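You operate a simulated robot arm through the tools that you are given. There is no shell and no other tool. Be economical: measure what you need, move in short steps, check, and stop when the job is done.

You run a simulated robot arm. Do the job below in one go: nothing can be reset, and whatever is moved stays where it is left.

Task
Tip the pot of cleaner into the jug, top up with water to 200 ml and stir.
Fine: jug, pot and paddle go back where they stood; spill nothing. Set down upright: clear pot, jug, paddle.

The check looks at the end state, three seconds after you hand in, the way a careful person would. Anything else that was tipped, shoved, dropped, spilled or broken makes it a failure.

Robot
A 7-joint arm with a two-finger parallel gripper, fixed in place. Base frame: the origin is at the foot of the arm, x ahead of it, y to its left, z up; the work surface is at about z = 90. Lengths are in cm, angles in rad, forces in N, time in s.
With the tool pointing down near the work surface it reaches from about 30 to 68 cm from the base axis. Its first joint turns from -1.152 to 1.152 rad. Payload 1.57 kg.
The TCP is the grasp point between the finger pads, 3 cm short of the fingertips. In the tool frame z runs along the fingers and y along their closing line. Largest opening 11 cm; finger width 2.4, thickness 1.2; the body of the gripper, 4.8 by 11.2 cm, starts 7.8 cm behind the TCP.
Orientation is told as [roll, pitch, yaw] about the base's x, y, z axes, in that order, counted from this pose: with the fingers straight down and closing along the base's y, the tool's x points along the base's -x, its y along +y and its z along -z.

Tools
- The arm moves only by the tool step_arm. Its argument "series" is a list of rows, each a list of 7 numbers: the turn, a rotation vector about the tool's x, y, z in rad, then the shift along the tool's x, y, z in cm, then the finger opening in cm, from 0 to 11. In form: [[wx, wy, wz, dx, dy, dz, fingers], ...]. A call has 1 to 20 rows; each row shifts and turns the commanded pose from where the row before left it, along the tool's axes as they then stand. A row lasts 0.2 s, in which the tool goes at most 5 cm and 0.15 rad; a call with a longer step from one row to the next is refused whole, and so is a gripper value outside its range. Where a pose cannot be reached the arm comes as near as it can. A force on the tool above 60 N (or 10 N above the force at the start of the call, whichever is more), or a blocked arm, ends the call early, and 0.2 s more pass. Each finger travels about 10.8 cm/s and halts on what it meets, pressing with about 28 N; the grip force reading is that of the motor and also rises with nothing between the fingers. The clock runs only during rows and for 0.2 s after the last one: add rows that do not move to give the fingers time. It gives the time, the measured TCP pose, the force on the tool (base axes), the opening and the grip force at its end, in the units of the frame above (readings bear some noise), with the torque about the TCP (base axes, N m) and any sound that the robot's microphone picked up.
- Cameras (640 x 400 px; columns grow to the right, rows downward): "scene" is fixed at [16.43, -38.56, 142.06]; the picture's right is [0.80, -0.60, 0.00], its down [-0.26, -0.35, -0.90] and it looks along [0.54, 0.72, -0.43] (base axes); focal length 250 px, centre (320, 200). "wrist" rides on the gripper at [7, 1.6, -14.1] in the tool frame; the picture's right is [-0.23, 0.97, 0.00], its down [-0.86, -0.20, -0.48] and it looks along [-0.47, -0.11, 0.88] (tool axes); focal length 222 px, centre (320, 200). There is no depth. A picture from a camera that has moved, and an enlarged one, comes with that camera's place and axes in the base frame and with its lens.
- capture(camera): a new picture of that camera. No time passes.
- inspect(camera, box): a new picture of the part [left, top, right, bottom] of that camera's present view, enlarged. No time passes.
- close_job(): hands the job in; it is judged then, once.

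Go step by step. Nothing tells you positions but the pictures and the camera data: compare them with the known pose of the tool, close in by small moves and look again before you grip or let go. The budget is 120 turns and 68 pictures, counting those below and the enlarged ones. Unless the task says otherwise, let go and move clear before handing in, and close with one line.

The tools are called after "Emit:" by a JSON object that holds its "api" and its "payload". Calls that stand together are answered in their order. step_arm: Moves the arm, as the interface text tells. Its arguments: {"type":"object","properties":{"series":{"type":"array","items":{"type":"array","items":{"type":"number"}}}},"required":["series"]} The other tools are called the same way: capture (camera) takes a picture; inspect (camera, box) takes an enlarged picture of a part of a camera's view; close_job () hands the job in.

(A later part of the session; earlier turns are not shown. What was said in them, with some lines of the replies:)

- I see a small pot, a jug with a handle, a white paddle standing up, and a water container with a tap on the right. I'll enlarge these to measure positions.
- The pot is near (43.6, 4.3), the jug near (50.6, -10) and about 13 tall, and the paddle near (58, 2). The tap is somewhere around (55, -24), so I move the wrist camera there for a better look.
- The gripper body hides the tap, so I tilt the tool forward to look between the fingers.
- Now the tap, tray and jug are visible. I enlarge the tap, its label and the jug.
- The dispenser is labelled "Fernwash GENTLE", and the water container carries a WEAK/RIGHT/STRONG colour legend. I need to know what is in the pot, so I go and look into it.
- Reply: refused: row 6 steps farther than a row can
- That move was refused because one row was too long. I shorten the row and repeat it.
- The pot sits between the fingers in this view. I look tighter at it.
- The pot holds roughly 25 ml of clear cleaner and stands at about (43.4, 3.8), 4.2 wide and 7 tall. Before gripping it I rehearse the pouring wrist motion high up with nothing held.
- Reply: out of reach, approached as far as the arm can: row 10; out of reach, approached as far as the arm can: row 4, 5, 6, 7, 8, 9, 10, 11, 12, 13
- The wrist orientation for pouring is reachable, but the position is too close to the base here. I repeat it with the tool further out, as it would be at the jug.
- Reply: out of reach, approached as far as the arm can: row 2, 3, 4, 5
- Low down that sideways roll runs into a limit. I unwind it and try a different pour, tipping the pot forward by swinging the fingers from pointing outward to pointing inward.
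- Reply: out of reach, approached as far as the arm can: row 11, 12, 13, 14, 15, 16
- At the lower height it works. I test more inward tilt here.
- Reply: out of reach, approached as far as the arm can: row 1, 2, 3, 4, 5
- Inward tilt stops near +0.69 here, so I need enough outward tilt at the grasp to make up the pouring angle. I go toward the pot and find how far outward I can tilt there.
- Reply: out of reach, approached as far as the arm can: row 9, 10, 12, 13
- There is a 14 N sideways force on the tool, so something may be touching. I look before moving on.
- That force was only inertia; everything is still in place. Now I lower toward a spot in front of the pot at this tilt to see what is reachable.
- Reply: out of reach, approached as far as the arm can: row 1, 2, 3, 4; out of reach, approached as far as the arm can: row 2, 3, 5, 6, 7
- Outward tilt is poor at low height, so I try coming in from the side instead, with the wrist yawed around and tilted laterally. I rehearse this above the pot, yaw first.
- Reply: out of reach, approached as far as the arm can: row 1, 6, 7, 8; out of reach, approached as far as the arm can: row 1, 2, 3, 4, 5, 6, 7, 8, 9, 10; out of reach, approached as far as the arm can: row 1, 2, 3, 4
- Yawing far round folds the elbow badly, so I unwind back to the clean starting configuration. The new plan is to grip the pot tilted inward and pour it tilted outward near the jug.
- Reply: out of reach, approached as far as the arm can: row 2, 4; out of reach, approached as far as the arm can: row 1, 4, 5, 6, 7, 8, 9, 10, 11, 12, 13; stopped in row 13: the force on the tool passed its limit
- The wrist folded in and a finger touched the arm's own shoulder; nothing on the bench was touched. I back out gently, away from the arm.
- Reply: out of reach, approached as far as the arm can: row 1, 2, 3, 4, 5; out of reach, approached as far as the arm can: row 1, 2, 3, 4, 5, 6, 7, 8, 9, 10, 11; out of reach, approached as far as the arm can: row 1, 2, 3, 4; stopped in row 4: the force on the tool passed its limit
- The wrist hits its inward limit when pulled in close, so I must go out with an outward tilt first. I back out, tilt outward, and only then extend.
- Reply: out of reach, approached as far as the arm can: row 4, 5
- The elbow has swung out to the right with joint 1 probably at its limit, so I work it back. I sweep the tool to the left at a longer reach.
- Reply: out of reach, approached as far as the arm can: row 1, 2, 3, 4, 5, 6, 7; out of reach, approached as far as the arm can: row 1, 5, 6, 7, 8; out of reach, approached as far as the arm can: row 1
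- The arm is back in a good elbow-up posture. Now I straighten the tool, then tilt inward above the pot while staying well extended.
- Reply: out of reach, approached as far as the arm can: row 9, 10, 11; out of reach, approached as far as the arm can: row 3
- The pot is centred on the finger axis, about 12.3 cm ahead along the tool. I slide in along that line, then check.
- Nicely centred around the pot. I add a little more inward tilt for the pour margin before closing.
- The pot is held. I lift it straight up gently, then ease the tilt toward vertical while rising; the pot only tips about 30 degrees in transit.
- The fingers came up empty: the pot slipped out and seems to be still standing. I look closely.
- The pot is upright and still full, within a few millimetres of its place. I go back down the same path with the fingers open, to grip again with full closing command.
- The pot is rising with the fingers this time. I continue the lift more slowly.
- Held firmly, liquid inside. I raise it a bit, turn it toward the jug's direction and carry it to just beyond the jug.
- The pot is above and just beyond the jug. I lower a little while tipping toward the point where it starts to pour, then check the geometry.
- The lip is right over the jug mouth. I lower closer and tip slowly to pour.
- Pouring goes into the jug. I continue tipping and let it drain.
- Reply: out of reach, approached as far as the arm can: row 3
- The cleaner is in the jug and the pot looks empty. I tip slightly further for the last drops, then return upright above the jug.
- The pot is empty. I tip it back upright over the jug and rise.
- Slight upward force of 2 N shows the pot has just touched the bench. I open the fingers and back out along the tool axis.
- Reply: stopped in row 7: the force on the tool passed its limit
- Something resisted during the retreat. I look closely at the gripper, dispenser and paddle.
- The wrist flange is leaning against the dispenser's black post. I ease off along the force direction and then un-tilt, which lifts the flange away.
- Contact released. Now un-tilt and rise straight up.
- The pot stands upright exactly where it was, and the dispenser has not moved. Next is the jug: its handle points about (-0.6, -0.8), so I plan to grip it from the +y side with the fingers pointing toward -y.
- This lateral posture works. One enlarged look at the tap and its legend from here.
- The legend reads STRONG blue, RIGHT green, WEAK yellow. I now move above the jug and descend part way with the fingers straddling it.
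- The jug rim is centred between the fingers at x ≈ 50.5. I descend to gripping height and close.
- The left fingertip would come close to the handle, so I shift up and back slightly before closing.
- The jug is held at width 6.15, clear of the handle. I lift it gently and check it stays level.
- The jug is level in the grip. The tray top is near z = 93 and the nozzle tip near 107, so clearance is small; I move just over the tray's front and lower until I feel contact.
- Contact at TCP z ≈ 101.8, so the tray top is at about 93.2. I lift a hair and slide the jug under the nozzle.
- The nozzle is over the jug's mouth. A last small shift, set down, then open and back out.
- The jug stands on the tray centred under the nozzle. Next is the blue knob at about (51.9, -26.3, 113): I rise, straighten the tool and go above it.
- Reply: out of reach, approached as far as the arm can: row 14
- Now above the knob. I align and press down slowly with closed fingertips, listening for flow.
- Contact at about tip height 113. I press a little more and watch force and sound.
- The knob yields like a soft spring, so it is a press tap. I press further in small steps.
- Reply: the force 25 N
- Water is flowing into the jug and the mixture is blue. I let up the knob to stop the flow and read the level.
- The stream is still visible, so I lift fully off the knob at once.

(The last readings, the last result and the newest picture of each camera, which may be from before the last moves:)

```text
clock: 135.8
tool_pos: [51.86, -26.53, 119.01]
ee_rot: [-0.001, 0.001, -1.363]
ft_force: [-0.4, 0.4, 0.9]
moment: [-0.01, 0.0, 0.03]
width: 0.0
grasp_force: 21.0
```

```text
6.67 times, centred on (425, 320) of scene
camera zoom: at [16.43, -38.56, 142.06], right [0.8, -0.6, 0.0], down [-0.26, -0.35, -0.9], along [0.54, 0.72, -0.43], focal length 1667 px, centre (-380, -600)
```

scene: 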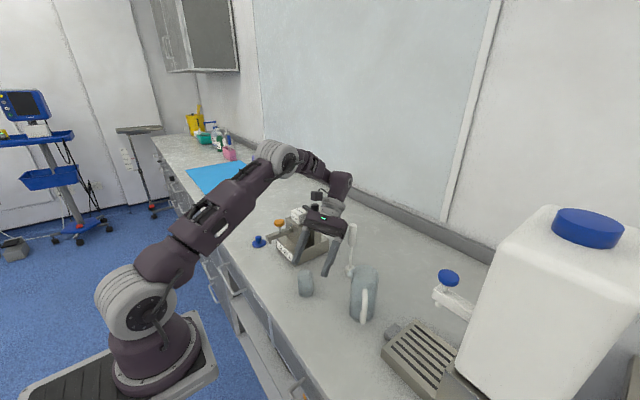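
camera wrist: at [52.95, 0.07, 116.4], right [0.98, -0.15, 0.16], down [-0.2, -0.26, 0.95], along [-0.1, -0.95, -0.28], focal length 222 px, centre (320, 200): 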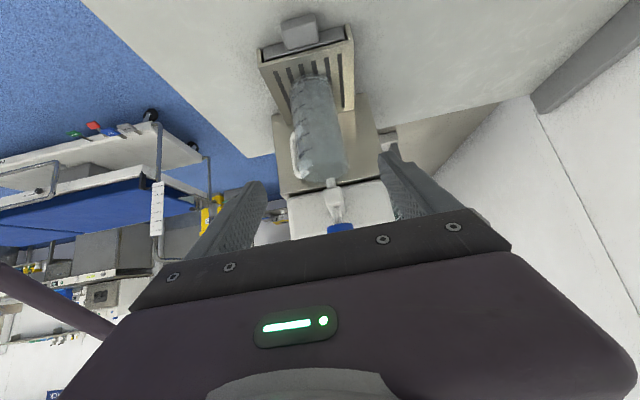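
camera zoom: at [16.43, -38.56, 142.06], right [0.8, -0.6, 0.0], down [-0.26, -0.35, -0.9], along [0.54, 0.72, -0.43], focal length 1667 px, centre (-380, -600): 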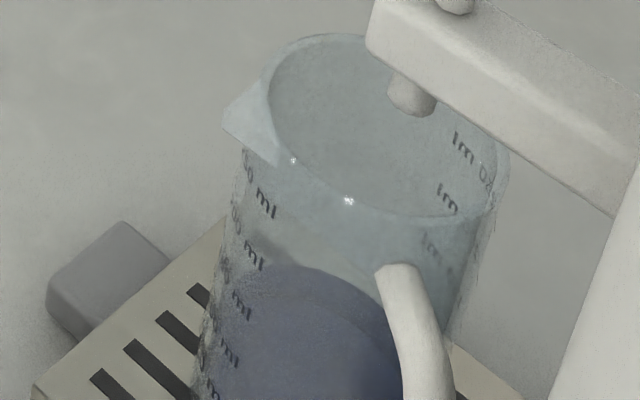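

The flow stopped. The level reads close to 95 ml, at a flow of roughly 37 ml/s. I press for about 1.8 s more and lift off in the same call.

Emit:
{"api": "step_arm", "payload": {"series": [[0, 0, 0, 0, 0, 2.8, 0], [0, 0, 0, 0, 0, 1.0, 0], [0, 0, 0, 0, 0, 0, 0], [0, 0, 0, 0, 0, 0, 0], [0, 0, 0, 0, 0, 0, 0], [0, 0, 0, 0, 0, 0, 0], [0, 0, 0, 0, 0, 0, 0], [0, 0, 0, 0, 0, 0, 0], [0, 0, 0, 0, 0, 0, 0], [0, 0, 0, 0, 0, -3.5, 0]]}}

Emit:
{"api": "inspect", "payload": {"camera": "scene", "box": [400, 290, 450, 350]}}

```text
clock: 138.0
tool_pos: [51.91, -26.35, 118.54]
ee_rot: [-0.001, 0.003, -1.361]
ft_force: [0.3, -0.5, 0.7]
moment: [0.02, -0.05, 0.0]
width: 0.0
grasp_force: 21.2
```

```text
6.67 times, centred on (425, 320) of scene
camera zoom: at [16.43, -38.56, 142.06], right [0.8, -0.6, 0.0], down [-0.26, -0.35, -0.9], along [0.54, 0.72, -0.43], focal length 1667 px, centre (-380, -600)
```

zoom: 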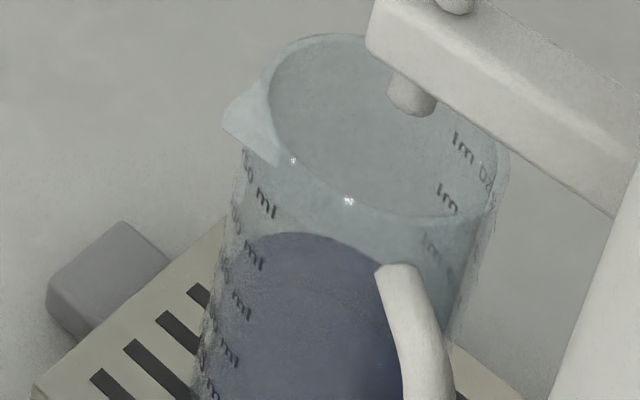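

Level reads about 112 ml against the printed marks, so that press gave around 20 ml/s. I press again for about 3.2 s at the same depth.

Emit:
{"api": "step_arm", "payload": {"series": [[0, 0, 0, 0, 0, 2.34, 0], [0, 0, 0, 0, 0, 1.0, 0], [0, 0, 0, 0, 0, 0, 0], [0, 0, 0, 0, 0, 0, 0], [0, 0, 0, 0, 0, 0, 0], [0, 0, 0, 0, 0, 0, 0], [0, 0, 0, 0, 0, 0, 0], [0, 0, 0, 0, 0, 0, 0], [0, 0, 0, 0, 0, 0, 0], [0, 0, 0, 0, 0, 0, 0], [0, 0, 0, 0, 0, 0, 0], [0, 0, 0, 0, 0, 0, 0], [0, 0, 0, 0, 0, 0, 0], [0, 0, 0, 0, 0, 0, 0], [0, 0, 0, 0, 0, 0, 0], [0, 0, 0, 0, 0, 0, 0], [0, 0, 0, 0, 0, -3.5, 0]]}}

Emit:
{"api": "inspect", "payload": {"camera": "scene", "box": [400, 290, 450, 350]}}

```text
clock: 141.6
tool_pos: [51.81, -26.46, 118.79]
ee_rot: [-0.005, 0.004, -1.363]
ft_force: [-0.5, 0.5, -0.1]
moment: [0.02, -0.01, 0.0]
width: 0.0
grasp_force: 21.2
```

```text
6.67 times, centred on (425, 320) of scene
camera zoom: at [16.43, -38.56, 142.06], right [0.8, -0.6, 0.0], down [-0.26, -0.35, -0.9], along [0.54, 0.72, -0.43], focal length 1667 px, centre (-380, -600)
```

zoom: 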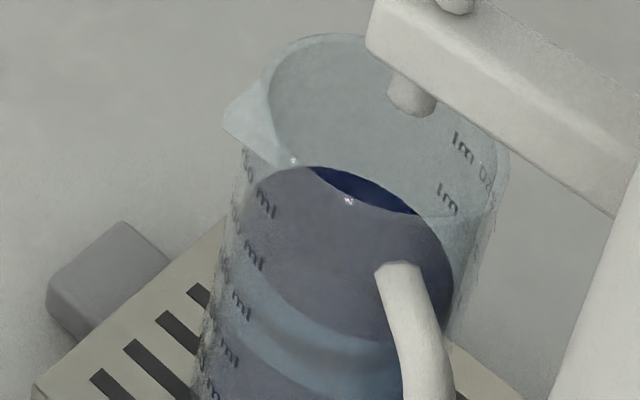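

The surface now reads about 170 ml against the marks. I give a last short press of about 1.4 s, worth roughly 28 ml.

Emit:
{"api": "step_arm", "payload": {"series": [[0, 0, 0, 0, 0, 2.5, 0], [0, 0, 0, 0, 0, 1.0, 0], [0, 0, 0, 0, 0, 0, 0], [0, 0, 0, 0, 0, 0, 0], [0, 0, 0, 0, 0, 0, 0], [0, 0, 0, 0, 0, 0, 0], [0, 0, 0, 0, 0, 0, 0], [0, 0, 0, 0, 0, 0, 0], [0, 0, 0, 0, 0, -3.5, 0]]}}

Emit:
{"api": "inspect", "payload": {"camera": "scene", "box": [405, 300, 445, 335]}}

```text
clock: 143.6
tool_pos: [51.8, -26.27, 118.62]
ee_rot: [0.0, 0.003, -1.36]
ft_force: [0.6, 0.4, 0.3]
moment: [-0.03, -0.02, 0.0]
width: 0.0
grasp_force: 21.8
```

```text
11.43 times, centred on (425, 318) of scene
camera zoom: at [16.43, -38.56, 142.06], right [0.8, -0.6, 0.0], down [-0.26, -0.35, -0.9], along [0.54, 0.72, -0.43], focal length 2858 px, centre (-880, -1143)
```

zoom: 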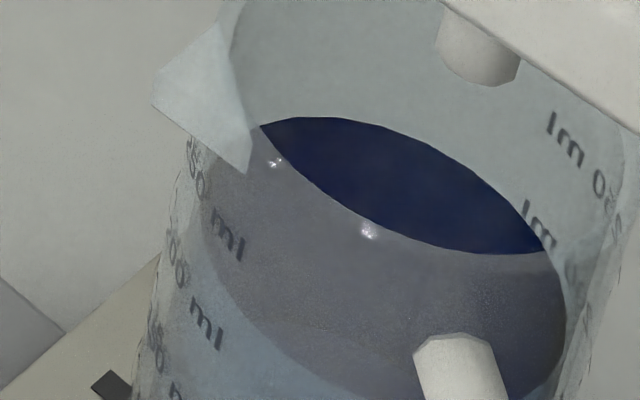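

The level is at the 200 mark within reading error, so I stop filling. I now go back to regrip the jug: rise, retreat toward +y, tilt as before and open the fingers.

Emit:
{"api": "step_arm", "payload": {"series": [[0, 0, 0, 0, 0, -3, 0], [0, 0, 0.1, 2, 0, 0, 0], [0, 0, 0.1, 2.5, 0, 0, 2], [0, 0, 0, 2.8, 0, 0, 4], [0, 0, 0, 2.8, 0, 0, 6], [0, -0.13, 0, 1.2, 0, 0, 8], [0, -0.13, 0, 0, 0, 0, 9.5], [0, -0.13, 0, 0, 0, 0, 9.5], [0, -0.13, 0, 0, 0, 0, 9.5], [0, -0.14, 0, 0, 0, 0, 9.5], [0, -0.14, 0, 0, 0, 0, 9.5], [0, 0, 0, 0, 0, 0, 9.5]]}}

```text
clock: 146.2
tool_pos: [50.68, -14.61, 121.49]
ee_rot: [-0.004, -0.799, -1.56]
ft_force: [0.6, 0.4, 0.8]
moment: [-0.02, -0.01, 0.0]
width: 9.51
grasp_force: 0.1
out of reach, approached as far as the arm can: row 1
```

Emit:
{"api": "step_arm", "payload": {"series": [[0, 0, 0, 2.31, 0.29, 2.41, 9.5], [0, 0, 0, 2.31, 0.29, 2.41, 9.5], [0, 0, 0, 2.31, 0.29, 2.41, 9.5], [0, 0, 0, 0, 0, 0, 9.5]]}}

```text
clock: 147.2
tool_pos: [51.56, -15.03, 111.55]
ee_rot: [-0.005, -0.798, -1.561]
ft_force: [0.3, -0.3, 0.8]
moment: [-0.01, -0.01, -0.01]
width: 9.48
grasp_force: 0.0
```

Emit:
{"api": "step_arm", "payload": {"series": [[0, 0, 0, 0, 0, 3, 9.5], [0, 0, 0, 0, 0, 3, 9.5], [0, 0, 0, 0, 0, 3, 9.5], [0, 0, 0, 0, 0, 3, 9.5], [0, 0, 0, 0, 0, 2.1, 9.5], [0, 0, 0, 0, 0, 0, 9.5], [0, 0, 0, 0, 0, 0, 8], [0, 0, 0, 0, 0, 0, 7], [0, 0, 0, 0, 0, 0, 6.2], [0, 0, 0, 0, 0, 0, 3], [0, 0, 0, 0, 0, 0, 3], [0, 0, 0, 0, 0, 0, 3]]}}

```text
clock: 149.8
tool_pos: [51.63, -25.12, 101.61]
ee_rot: [-0.004, -0.798, -1.562]
ft_force: [-0.3, -0.4, -0.5]
moment: [0.03, -0.02, -0.02]
width: 6.13
grasp_force: 27.8
```

Gripped again. I lift a hair, slide the full jug out from under the nozzle slowly, then check.

Emit:
{"api": "step_arm", "payload": {"series": [[0, 0, 0, -0.11, 0, -0.1, 3], [0, 0, 0, -0.11, 0, -0.1, 3], [0, 0, 0, 0.14, 0, -0.14, 3], [0, 0, 0, 0.28, 0, -0.29, 3], [0, 0, 0, 0.35, 0, -0.36, 3], [0, 0, 0, 0.35, 0, -0.36, 3], [0, 0, 0, 0.35, 0, -0.36, 3], [0, 0, 0, 0.35, 0, -0.36, 3], [0, 0, 0, 0.35, 0, -0.36, 3], [0, 0, 0, 0.35, 0, -0.36, 3], [0, 0, 0, 0.35, 0, -0.36, 3], [0, 0, 0, 0.35, 0, -0.36, 3], [0, 0, 0, 0.28, 0, -0.29, 3], [0, 0, 0, 0.14, 0, -0.14, 3], [0, 0, 0, 0, 0, 0, 3]]}}

```text
clock: 153.0
tool_pos: [51.55, -19.92, 101.89]
ee_rot: [-0.003, -0.8, -1.561]
ft_force: [0.9, -0.2, -2.1]
moment: [-0.02, 0.02, 0.02]
width: 6.14
grasp_force: 28.0
```

Emit:
{"api": "step_arm", "payload": {"series": [[0, 0, 0, -0.15, 0, -0.14, 3], [0, 0, 0, -0.29, 0, -0.28, 3], [0, 0, 0, -0.29, 0, -0.28, 3], [0, 0, 0, -0.29, 0, -0.28, 3], [0, 0, 0, -0.15, 0, -0.14, 3], [0, 0, 0, 0.25, -0.07, -0.25, 3], [0, 0, 0, 0.45, -0.08, -0.46, 3], [0, 0, 0, 0.53, -0.08, -0.55, 3], [0, 0, 0, 0.53, -0.08, -0.55, 3], [0, 0, 0, 0.53, -0.08, -0.55, 3], [0, 0, 0, 0.53, -0.08, -0.55, 3], [0, 0, 0, 0.53, -0.08, -0.55, 3], [0, 0, 0, 0.53, -0.08, -0.55, 3], [0, 0, 0, 0.53, -0.08, -0.55, 3], [0, 0, 0, 0.53, -0.08, -0.55, 3], [0, 0, 0, 0.53, -0.08, -0.55, 3], [0, 0, 0, 0.53, -0.08, -0.55, 3], [0, 0, 0, 0.45, -0.08, -0.46, 3], [0, 0, 0, 0.45, -0.07, -0.46, 3], [0, 0, 0, 0, 0, 0, 3]]}}

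```text
clock: 157.2
tool_pos: [50.39, -9.86, 103.63]
ee_rot: [-0.004, -0.799, -1.561]
ft_force: [0.7, -0.2, -1.4]
moment: [-0.03, -0.03, -0.03]
width: 6.14
grasp_force: 28.2
```

Over its home spot. I lower it gently to just above the bench.

Emit:
{"api": "step_arm", "payload": {"series": [[0, 0, 0, 0.32, 0.06, -0.33, 3], [0, 0, 0, 0.3, 0, 0.29, 3], [0, 0, 0, 0.43, 0, 0.42, 3], [0, 0, 0, 0.43, 0, 0.42, 3], [0, 0, 0, 0.43, 0, 0.42, 3], [0, 0, 0, 0.43, 0, 0.42, 3], [0, 0, 0, 0.43, 0, 0.42, 3], [0, 0, 0, 0.43, 0, 0.42, 3], [0, 0, 0, 0.3, 0, 0.29, 3], [0, 0, 0, 0.15, 0, 0.14, 3], [0, 0, 0, 0, 0, 0, 3]]}}

Emit:
{"api": "inspect", "payload": {"camera": "scene", "box": [300, 210, 480, 350]}}

```text
clock: 159.6
tool_pos: [50.36, -9.59, 98.9]
ee_rot: [-0.003, -0.8, -1.561]
ft_force: [-0.6, -0.7, -0.5]
moment: [0.0, 0.02, -0.03]
width: 6.13
grasp_force: 27.7
```

```text
2.86 times, centred on (390, 280) of scene
camera zoom: at [16.43, -38.56, 142.06], right [0.8, -0.6, 0.0], down [-0.26, -0.35, -0.9], along [0.54, 0.72, -0.43], focal length 714 px, centre (120, -29)
```

zoom: 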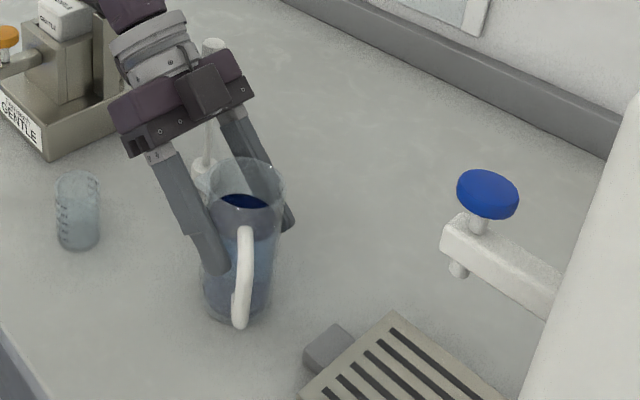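

The jug is upright, unspilled and above its home spot; the fill looks about right. I set it down the last few millimetres.

Emit:
{"api": "step_arm", "payload": {"series": [[0, 0, 0, 0.11, 0, 0.03, 3], [0, 0, 0, 0.11, 0, 0.03, 3], [0, 0, 0, 0.1, 0, 0.04, 3], [0, 0, 0, 0, 0, 0, 3]]}}

```text
clock: 160.6
tool_pos: [50.29, -9.38, 98.72]
ee_rot: [-0.004, -0.8, -1.561]
ft_force: [0.4, -0.3, -0.6]
moment: [0.03, -0.02, 0.02]
width: 6.15
grasp_force: 28.2
```

Emit:
{"api": "step_arm", "payload": {"series": [[0, 0, 0, 0.07, 0.05, 0.07, 3], [0, 0, 0, 0.07, 0.05, 0.07, 3], [0, 0, 0, 0, 0, 0, 3]]}}

```text
clock: 161.4
tool_pos: [50.43, -9.36, 98.56]
ee_rot: [-0.001, -0.8, -1.56]
ft_force: [-3.2, -1.2, 13.4]
moment: [-0.2, -0.21, 0.02]
width: 6.13
grasp_force: 28.4
```

Firm contact. I relax slightly, open the fingers and rise straight up.

Emit:
{"api": "step_arm", "payload": {"series": [[0, 0, 0, -0.1, 0, -0.1, 6], [0, 0, 0, 0, 0, 0, 6.6], [0, 0, 0, 0, 0, 0, 8], [0, 0, 0, 0, 0, 0, 10], [0, 0, 0, 0, 0, 0, 10], [0, 0, 0, -0.7, 0, -0.7, 10], [0, 0, 0, -1.4, 0, -1.4, 10], [0, 0, 0, -2.15, 0, -2.09, 10], [0, 0, 0, -2.15, 0, -2.09, 10], [0, 0, 0, -2.15, 0, -2.09, 10], [0, 0, 0, -2.15, 0, -2.09, 10], [0, 0, 0, -2.15, 0, -2.09, 10], [0, 0, 0, -2.15, 0, -2.09, 10], [0, 0, 0, 0, 0, 0, 10]]}}

```text
clock: 164.4
tool_pos: [50.26, -9.55, 119.58]
ee_rot: [-0.004, -0.798, -1.561]
ft_force: [0.2, -0.3, -0.1]
moment: [0.02, 0.0, 0.01]
width: 10.0
grasp_force: 0.0
```

The jug is home. Next the paddle at about (58.1, 2.1), top at z = 107: I straighten the tool and turn it so the fingers close along y.

Emit:
{"api": "step_arm", "payload": {"series": [[0, 0.13, 0, 0, 0, 0, 10], [0, 0.13, 0, 0, 0, 0, 10], [0, 0.13, 0, 0, 0, 0, 10], [0, 0.13, 0, 0, 0, 0, 9], [0, 0.14, 0, 0, 0, 0, 8], [0, 0.138, 0, 0, 0, 0, 7], [0, 0, -0.142, 0, 0, 0, 6], [0, 0, -0.142, 0, 0, 0, 6], [0, 0, -0.142, 0, 0, 0, 6], [0, 0, -0.142, 0, 0, 0, 6], [0, 0, -0.142, 0, 0, 0, 6], [0, 0, -0.142, 0, 0, 0, 6], [0, 0, -0.142, 0, 0, 0, 6], [0, 0, -0.142, 0, 0, 0, 6], [0, 0, -0.142, 0, 0, 0, 6], [0, 0, -0.142, 0, 0, 0, 6], [0, 0, -0.14, 0, 0, 0, 6], [0, 0, 0, 0, 0, 0, 6]]}}

```text
clock: 168.2
tool_pos: [50.58, -9.37, 119.67]
ee_rot: [0.0, 0.001, -0.001]
ft_force: [0.4, 0.5, 0.0]
moment: [-0.02, 0.03, 0.01]
width: 6.01
grasp_force: 0.0
```

Emit:
{"api": "step_arm", "payload": {"series": [[0, 0, 0, -1.85, 2.85, 0.8, 6], [0, 0, 0, -1.85, 2.85, 0.8, 6], [0, 0, 0, -1.85, 2.85, 1.3, 6], [0, 0, 0, -1.85, 2.85, 2, 6], [0, 0, 0, 0, 0, 0, 6]]}}

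Emit:
{"api": "inspect", "payload": {"camera": "wrist", "box": [240, 100, 400, 220]}}

```text
clock: 169.4
tool_pos: [58.02, 2.15, 114.6]
ee_rot: [0.0, 0.002, -0.002]
ft_force: [-0.3, -0.4, 0.0]
moment: [0.0, 0.0, -0.03]
width: 6.0
grasp_force: 0.0
```

```text
3.33 times, centred on (320, 160) of wrist
camera zoom: at [50.95, 3.85, 128.77], right [0.23, 0.97, 0.0], down [0.86, -0.2, 0.48], along [0.46, -0.11, -0.88], focal length 740 px, centre (320, 333)
```

zoom: 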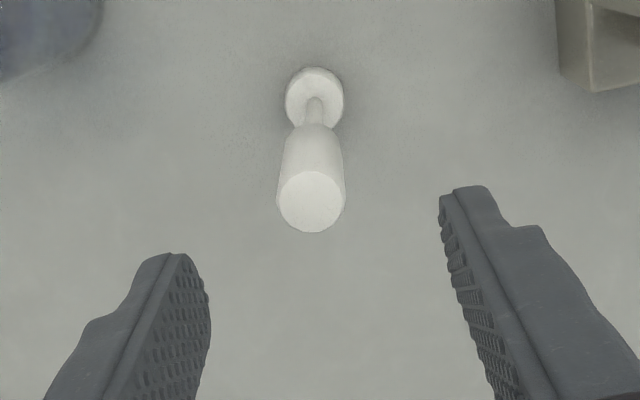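

The paddle is at (57.8, 1.9), vertical. I align, descend around its handle and close slowly.

Emit:
{"api": "step_arm", "payload": {"series": [[0, 0, 0, 0.22, -0.22, 1, 6], [0, 0, 0, 0, 0, 2.5, 6], [0, 0, 0, 0, 0, 2.5, 6], [0, 0, 0, 0, 0, 2.5, 5.5], [0, 0, 0, 0, 0, 1.6, 5], [0, 0, 0, 0, 0, 0, 4], [0, 0, 0, 0, 0, 0, 3.2], [0, 0, 0, 0, 0, 0, 2.6], [0, 0, 0, 0, 0, 0, 2.2], [0, 0, 0, 0, 0, 0, 1], [0, 0, 0, 0, 0, 0, 0], [0, 0, 0, 0, 0, 0, 0]]}}

```text
clock: 172.0
tool_pos: [57.65, 1.72, 104.65]
ee_rot: [0.002, 0.002, -0.001]
ft_force: [1.1, -1.8, -0.5]
moment: [-0.05, 0.0, 0.01]
width: 2.08
grasp_force: 28.5
```

Gripped at 2.1 wide. I lift it straight up, clear of the jug rim height, and carry it over the jug.

Emit:
{"api": "step_arm", "payload": {"series": [[0, 0, 0, 0, 0, -0.5, 0], [0, 0, 0, 0, 0, -1.5, 0], [0, 0, 0, 0, 0, -2.5, 0], [0, 0, 0, 0, 0, -2.5, 0], [0, 0, 0, 0, 0, -2.5, 0], [0, 0, 0, 0, 0, -2.5, 0], [0, 0, 0, 0, 0, -2.5, 0], [0, 0, 0, 0, 0, -2, 0], [0, 0, 0, 0.9, -1.5, 0, 0], [0, 0, 0, 1.25, -2.1, 0, 0], [0, 0, 0, 1.25, -2.1, 0, 0], [0, 0, 0, 1.25, -2.1, 0, 0], [0, 0, 0, 1.25, -2.1, 0, 0], [0, 0, 0, 0.9, -1.5, 0, 0], [0, 0, 0, 0.45, -0.6, 0, 0], [0, 0, 0, 0, 0, 0, 0]]}}

Emit:
{"api": "inspect", "payload": {"camera": "scene", "box": [300, 160, 460, 330]}}

```text
clock: 175.4
tool_pos: [50.33, -10.24, 120.96]
ee_rot: [0.0, 0.001, -0.001]
ft_force: [0.1, 0.3, -0.5]
moment: [-0.08, 0.01, 0.0]
width: 2.07
grasp_force: 28.1
```

```text
2.35 times, centred on (380, 245) of scene
camera zoom: at [16.43, -38.56, 142.06], right [0.8, -0.6, 0.0], down [-0.26, -0.35, -0.9], along [0.54, 0.72, -0.43], focal length 588 px, centre (179, 94)
```

zoom: 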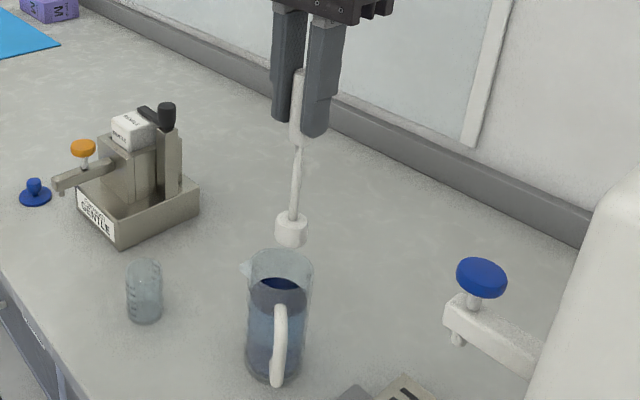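

The paddle hangs directly over the jug. I lower it into the liquid.

Emit:
{"api": "step_arm", "payload": {"series": [[0, 0, 0, 0.15, 0.15, 1, 0], [0, 0, 0, 0, 0, 1.5, 0], [0, 0, 0, 0, 0, 1.5, 0], [0, 0, 0, 0, 0, 1.5, 0], [0, 0, 0, 0, 0, 1.5, 0], [0, 0, 0, 0, 0, 1.5, 0], [0, 0, 0, 0, 0, 1.5, 0], [0, 0, 0, 0, 0, 1.5, 0], [0, 0, 0, 0, 0, 1.5, 0], [0, 0, 0, 0, 0, 0.8, 0], [0, 0, 0, 0, 0, 0, 0]]}}

```text
clock: 177.8
tool_pos: [50.21, -10.02, 107.36]
ee_rot: [0.001, 0.002, -0.002]
ft_force: [-0.8, 0.1, -0.6]
moment: [0.0, 0.04, 0.01]
width: 2.07
grasp_force: 28.2
```

Emit:
{"api": "step_arm", "payload": {"series": [[0, 0, 0, 0.9, 0, 0, 0], [0, 0, 0, -0.264, 0.636, 0, 0], [0, 0, 0, -0.636, 0.264, 0, 0], [0, 0, 0, -0.636, -0.264, 0, 0], [0, 0, 0, -0.264, -0.636, 0, 0], [0, 0, 0, 0.264, -0.636, 0, 0], [0, 0, 0, 0.636, -0.264, 0, 0], [0, 0, 0, 0.636, 0.264, 0, 0], [0, 0, 0, 0.264, 0.636, 0, 0], [0, 0, 0, -0.264, 0.636, 0, 0], [0, 0, 0, -0.636, 0.264, 0, 0], [0, 0, 0, -0.636, -0.264, 0, 0], [0, 0, 0, -0.264, -0.636, 0, 0], [0, 0, 0, 0.264, -0.636, 0, 0], [0, 0, 0, 0.636, -0.264, 0, 0], [0, 0, 0, 0.636, 0.264, 0, 0], [0, 0, 0, 0.264, 0.636, 0, 0]]}}

Emit:
{"api": "step_arm", "payload": {"series": [[0, 0, 0, -0.264, 0.636, 0, 0], [0, 0, 0, -0.636, 0.264, 0, 0], [0, 0, 0, -0.636, -0.264, 0, 0], [0, 0, 0, -0.264, -0.636, 0, 0], [0, 0, 0, 0.264, -0.636, 0, 0], [0, 0, 0, 0.636, -0.264, 0, 0], [0, 0, 0, 0.636, 0.264, 0, 0], [0, 0, 0, 0.264, 0.636, 0, 0], [0, 0, 0, -0.264, 0.636, 0, 0], [0, 0, 0, -0.636, 0.264, 0, 0], [0, 0, 0, -0.636, -0.264, 0, 0], [0, 0, 0, -0.264, -0.636, 0, 0], [0, 0, 0, 0.264, -0.636, 0, 0], [0, 0, 0, 0.636, -0.264, 0, 0], [0, 0, 0, 0.636, 0.264, 0, 0], [0, 0, 0, 0.264, 0.636, 0, 0]]}}

```text
clock: 181.4
tool_pos: [49.42, -10.06, 107.29]
ee_rot: [-0.001, 0.001, 0.0]
ft_force: [-0.9, 0.0, 0.3]
moment: [-0.01, -0.04, 0.01]
width: 2.11
grasp_force: 28.0
```

```text
clock: 184.8
tool_pos: [49.33, -9.95, 107.23]
ee_rot: [-0.001, 0.001, -0.001]
ft_force: [0.0, -0.2, -0.7]
moment: [0.0, 0.03, 0.0]
width: 2.09
grasp_force: 28.6
```

Stirring runs freely without wall contact. Two more rounds, then I centre, raise the head out of the liquid inside the jug and let it drip.

Emit:
{"api": "step_arm", "payload": {"series": [[0, 0, 0, -0.264, 0.636, 0, 0], [0, 0, 0, -0.636, 0.264, 0, 0], [0, 0, 0, -0.636, -0.264, 0, 0], [0, 0, 0, -0.264, -0.636, 0, 0], [0, 0, 0, 0.264, -0.636, 0, 0], [0, 0, 0, 0.636, -0.264, 0, 0], [0, 0, 0, 0.636, 0.264, 0, 0], [0, 0, 0, 0.264, 0.636, 0, 0], [0, 0, 0, -0.264, 0.636, 0, 0], [0, 0, 0, -0.636, 0.264, 0, 0], [0, 0, 0, -0.636, -0.264, 0, 0], [0, 0, 0, -0.264, -0.636, 0, 0], [0, 0, 0, 0.264, -0.636, 0, 0], [0, 0, 0, 0.636, -0.264, 0, 0], [0, 0, 0, 0.636, 0.264, 0, 0], [0, 0, 0, 0.264, 0.636, 0, 0], [0, 0, 0, -0.9, 0, 0, 0], [0, 0, 0, 0, 0, 0, 0]]}}

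Emit:
{"api": "step_arm", "payload": {"series": [[0, 0, 0, 0, 0, -1, 0], [0, 0, 0, 0, 0, -1, 0], [0, 0, 0, 0, 0, -1, 0], [0, 0, 0, 0, 0, -1, 0], [0, 0, 0, 0, 0, -1, 0], [0, 0, 0, 0, 0, -1, 0], [0, 0, 0, 0, 0, -1, 0], [0, 0, 0, 0, 0, -1, 0], [0, 0, 0, 0, 0, -1, 0], [0, 0, 0, 0, 0, -1, 0], [0, 0, 0, 0, 0, -1, 0], [0, 0, 0, 0, 0, 0, 0], [0, 0, 0, 0, 0, 0, 0], [0, 0, 0, 0, 0, 0, 0], [0, 0, 0, 0, 0, 0, 0], [0, 0, 0, 0, 0, 0, 0], [0, 0, 0, 0, 0, 0, 0], [0, 0, 0, 0, 0, 0, 0], [0, 0, 0, 0, 0, 0, 0], [0, 0, 0, 0, 0, 0, 0]]}}

```text
clock: 188.6
tool_pos: [50.17, -10.01, 107.2]
ee_rot: [0.001, 0.002, -0.003]
ft_force: [0.3, 0.5, -0.6]
moment: [0.0, 0.02, 0.0]
width: 2.09
grasp_force: 28.3
```

```text
clock: 192.8
tool_pos: [50.38, -10.07, 118.26]
ee_rot: [-0.001, 0.0, -0.003]
ft_force: [0.9, -0.4, -1.1]
moment: [0.0, 0.0, -0.01]
width: 2.1
grasp_force: 28.1
```

Now I raise the paddle clear and carry it back above its place.

Emit:
{"api": "step_arm", "payload": {"series": [[0, 0, 0, 0, 0, -1.5, 0], [0, 0, 0, 0, 0, -1, 0], [0, 0, 0, -0.9, 1.4, 0, 0], [0, 0, 0, -1.3, 2.1, 0, 0], [0, 0, 0, -1.3, 2.1, 0, 0], [0, 0, 0, -1.3, 2.1, 0, 0], [0, 0, 0, -1.3, 2.1, 0, 0], [0, 0, 0, -0.9, 1.5, 0, 0], [0, 0, 0, -0.35, 0.55, 0, 0], [0, 0, 0, 0, 0, 0, 0], [0, 0, 0, 0, 0, 0, 0]]}}

```text
clock: 195.2
tool_pos: [57.56, 1.72, 120.85]
ee_rot: [0.001, 0.002, -0.004]
ft_force: [-0.2, -0.8, -0.8]
moment: [-0.01, -0.01, 0.04]
width: 2.09
grasp_force: 27.8
```

Emit:
{"api": "step_arm", "payload": {"series": [[0, 0, 0, -0.12, 0.05, 1, 0], [0, 0, 0, 0, 0, 2, 0], [0, 0, 0, 0, 0, 2.5, 0], [0, 0, 0, 0, 0, 2.5, 0], [0, 0, 0, 0, 0, 2.5, 0], [0, 0, 0, 0, 0, 2, 0], [0, 0, 0, 0, 0, 1.5, 0], [0, 0, 0, 0, 0, 1, 0], [0, 0, 0, 0, 0, 0.6, 0], [0, 0, 0, 0, 0, 0, 0]]}}

```text
clock: 197.4
tool_pos: [57.79, 1.89, 105.21]
ee_rot: [-0.001, 0.002, -0.002]
ft_force: [-2.6, -0.2, 11.3]
moment: [0.04, 0.31, -0.01]
width: 2.11
grasp_force: 28.1
```

Contact came about half a centimetre earlier than expected, so the paddle may have slid in the grip. I back off slightly and look closely before letting go.

Emit:
{"api": "step_arm", "payload": {"series": [[0, 0, 0, 0, 0, -0.15, 0], [0, 0, 0, 0, 0, -0.1, 0], [0, 0, 0, 0, 0, 0, 0]]}}

Emit:
{"api": "inspect", "payload": {"camera": "scene", "box": [300, 200, 410, 320]}}

```text
clock: 198.2
tool_pos: [57.69, 1.89, 105.36]
ee_rot: [0.001, 0.002, -0.003]
ft_force: [0.3, 0.2, -0.7]
moment: [-0.03, 0.0, 0.0]
width: 2.1
grasp_force: 27.9
```

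```text
3.33 times, centred on (355, 260) of scene
camera zoom: at [16.43, -38.56, 142.06], right [0.8, -0.6, 0.0], down [-0.26, -0.35, -0.9], along [0.54, 0.72, -0.43], focal length 834 px, centre (203, 0)
```

zoom: 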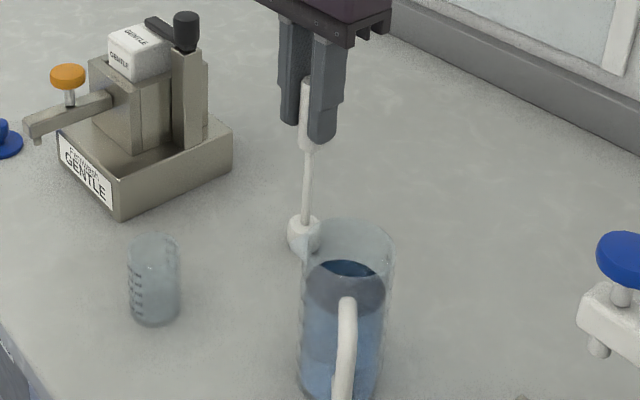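

The paddle is vertical, just touching down on its spot. I lower the last millimetre, open gently and rise straight up.

Emit:
{"api": "step_arm", "payload": {"series": [[0, 0, 0, 0, 0, 0.1, 0], [0, 0, 0, 0, 0, 0, 0]]}}

```text
clock: 198.8
tool_pos: [57.75, 1.88, 105.26]
ee_rot: [-0.001, 0.001, 0.0]
ft_force: [-0.1, -0.3, -1.2]
moment: [0.04, 0.0, 0.02]
width: 2.06
grasp_force: 27.9
```

Emit:
{"api": "step_arm", "payload": {"series": [[0, 0, 0, 0, 0, 0.1, 0], [0, 0, 0, 0, 0, 0, 0]]}}

```text
clock: 199.4
tool_pos: [57.62, 1.92, 105.29]
ee_rot: [0.001, 0.001, -0.002]
ft_force: [-0.7, -0.1, 7.4]
moment: [0.04, 0.15, 0.0]
width: 2.09
grasp_force: 28.4
```

Now it rests on the bench with light pressure. I open the fingers slowly and rise.

Emit:
{"api": "step_arm", "payload": {"series": [[0, 0, 0, 0, 0, -0.05, 1.9], [0, 0, 0, 0, 0, 0, 2.3], [0, 0, 0, 0, 0, 0, 2.8], [0, 0, 0, 0, 0, 0, 3.6], [0, 0, 0, 0, 0, 0, 5], [0, 0, 0, 0, 0, 0, 6], [0, 0, 0, 0, 0, -1, 6], [0, 0, 0, 0, 0, -2, 6], [0, 0, 0, 0, 0, -3, 6], [0, 0, 0, 0, 0, -3, 6], [0, 0, 0, 0, 0, -3, 6], [0, 0, 0, 0, 0, 0, 6]]}}

```text
clock: 202.0
tool_pos: [57.89, 1.9, 117.33]
ee_rot: [0.001, 0.003, -0.002]
ft_force: [-0.6, 0.2, 0.0]
moment: [-0.01, -0.01, -0.02]
width: 5.99
grasp_force: 0.1
```

The fingers are clear and high. I try one last look if a picture remains.

Emit:
{"api": "capture", "payload": {"camera": "scene"}}

```text
refused: no pictures are left
```

No pictures are left. The arm is clear of everything and every set-down ended with normal contact and release, so I hand in.

Emit:
{"api": "close_job", "payload": {}}

```text
The job is handed in.
```

I tipped the cleaner into the jug, topped it up with water to about 200 ml (read by eye against the marks, roughly ±12 ml), stirred it, and set pot, jug and paddle back where they stood. I saw no spills, but I had no picture left to check the paddle after letting go. On the way, the pot slipped from the first grip and stayed upright, and the wrist briefly pressed on the dispenser's post without moving it. The stirred mix looks blue, which the legend on the water container calls STRONG.
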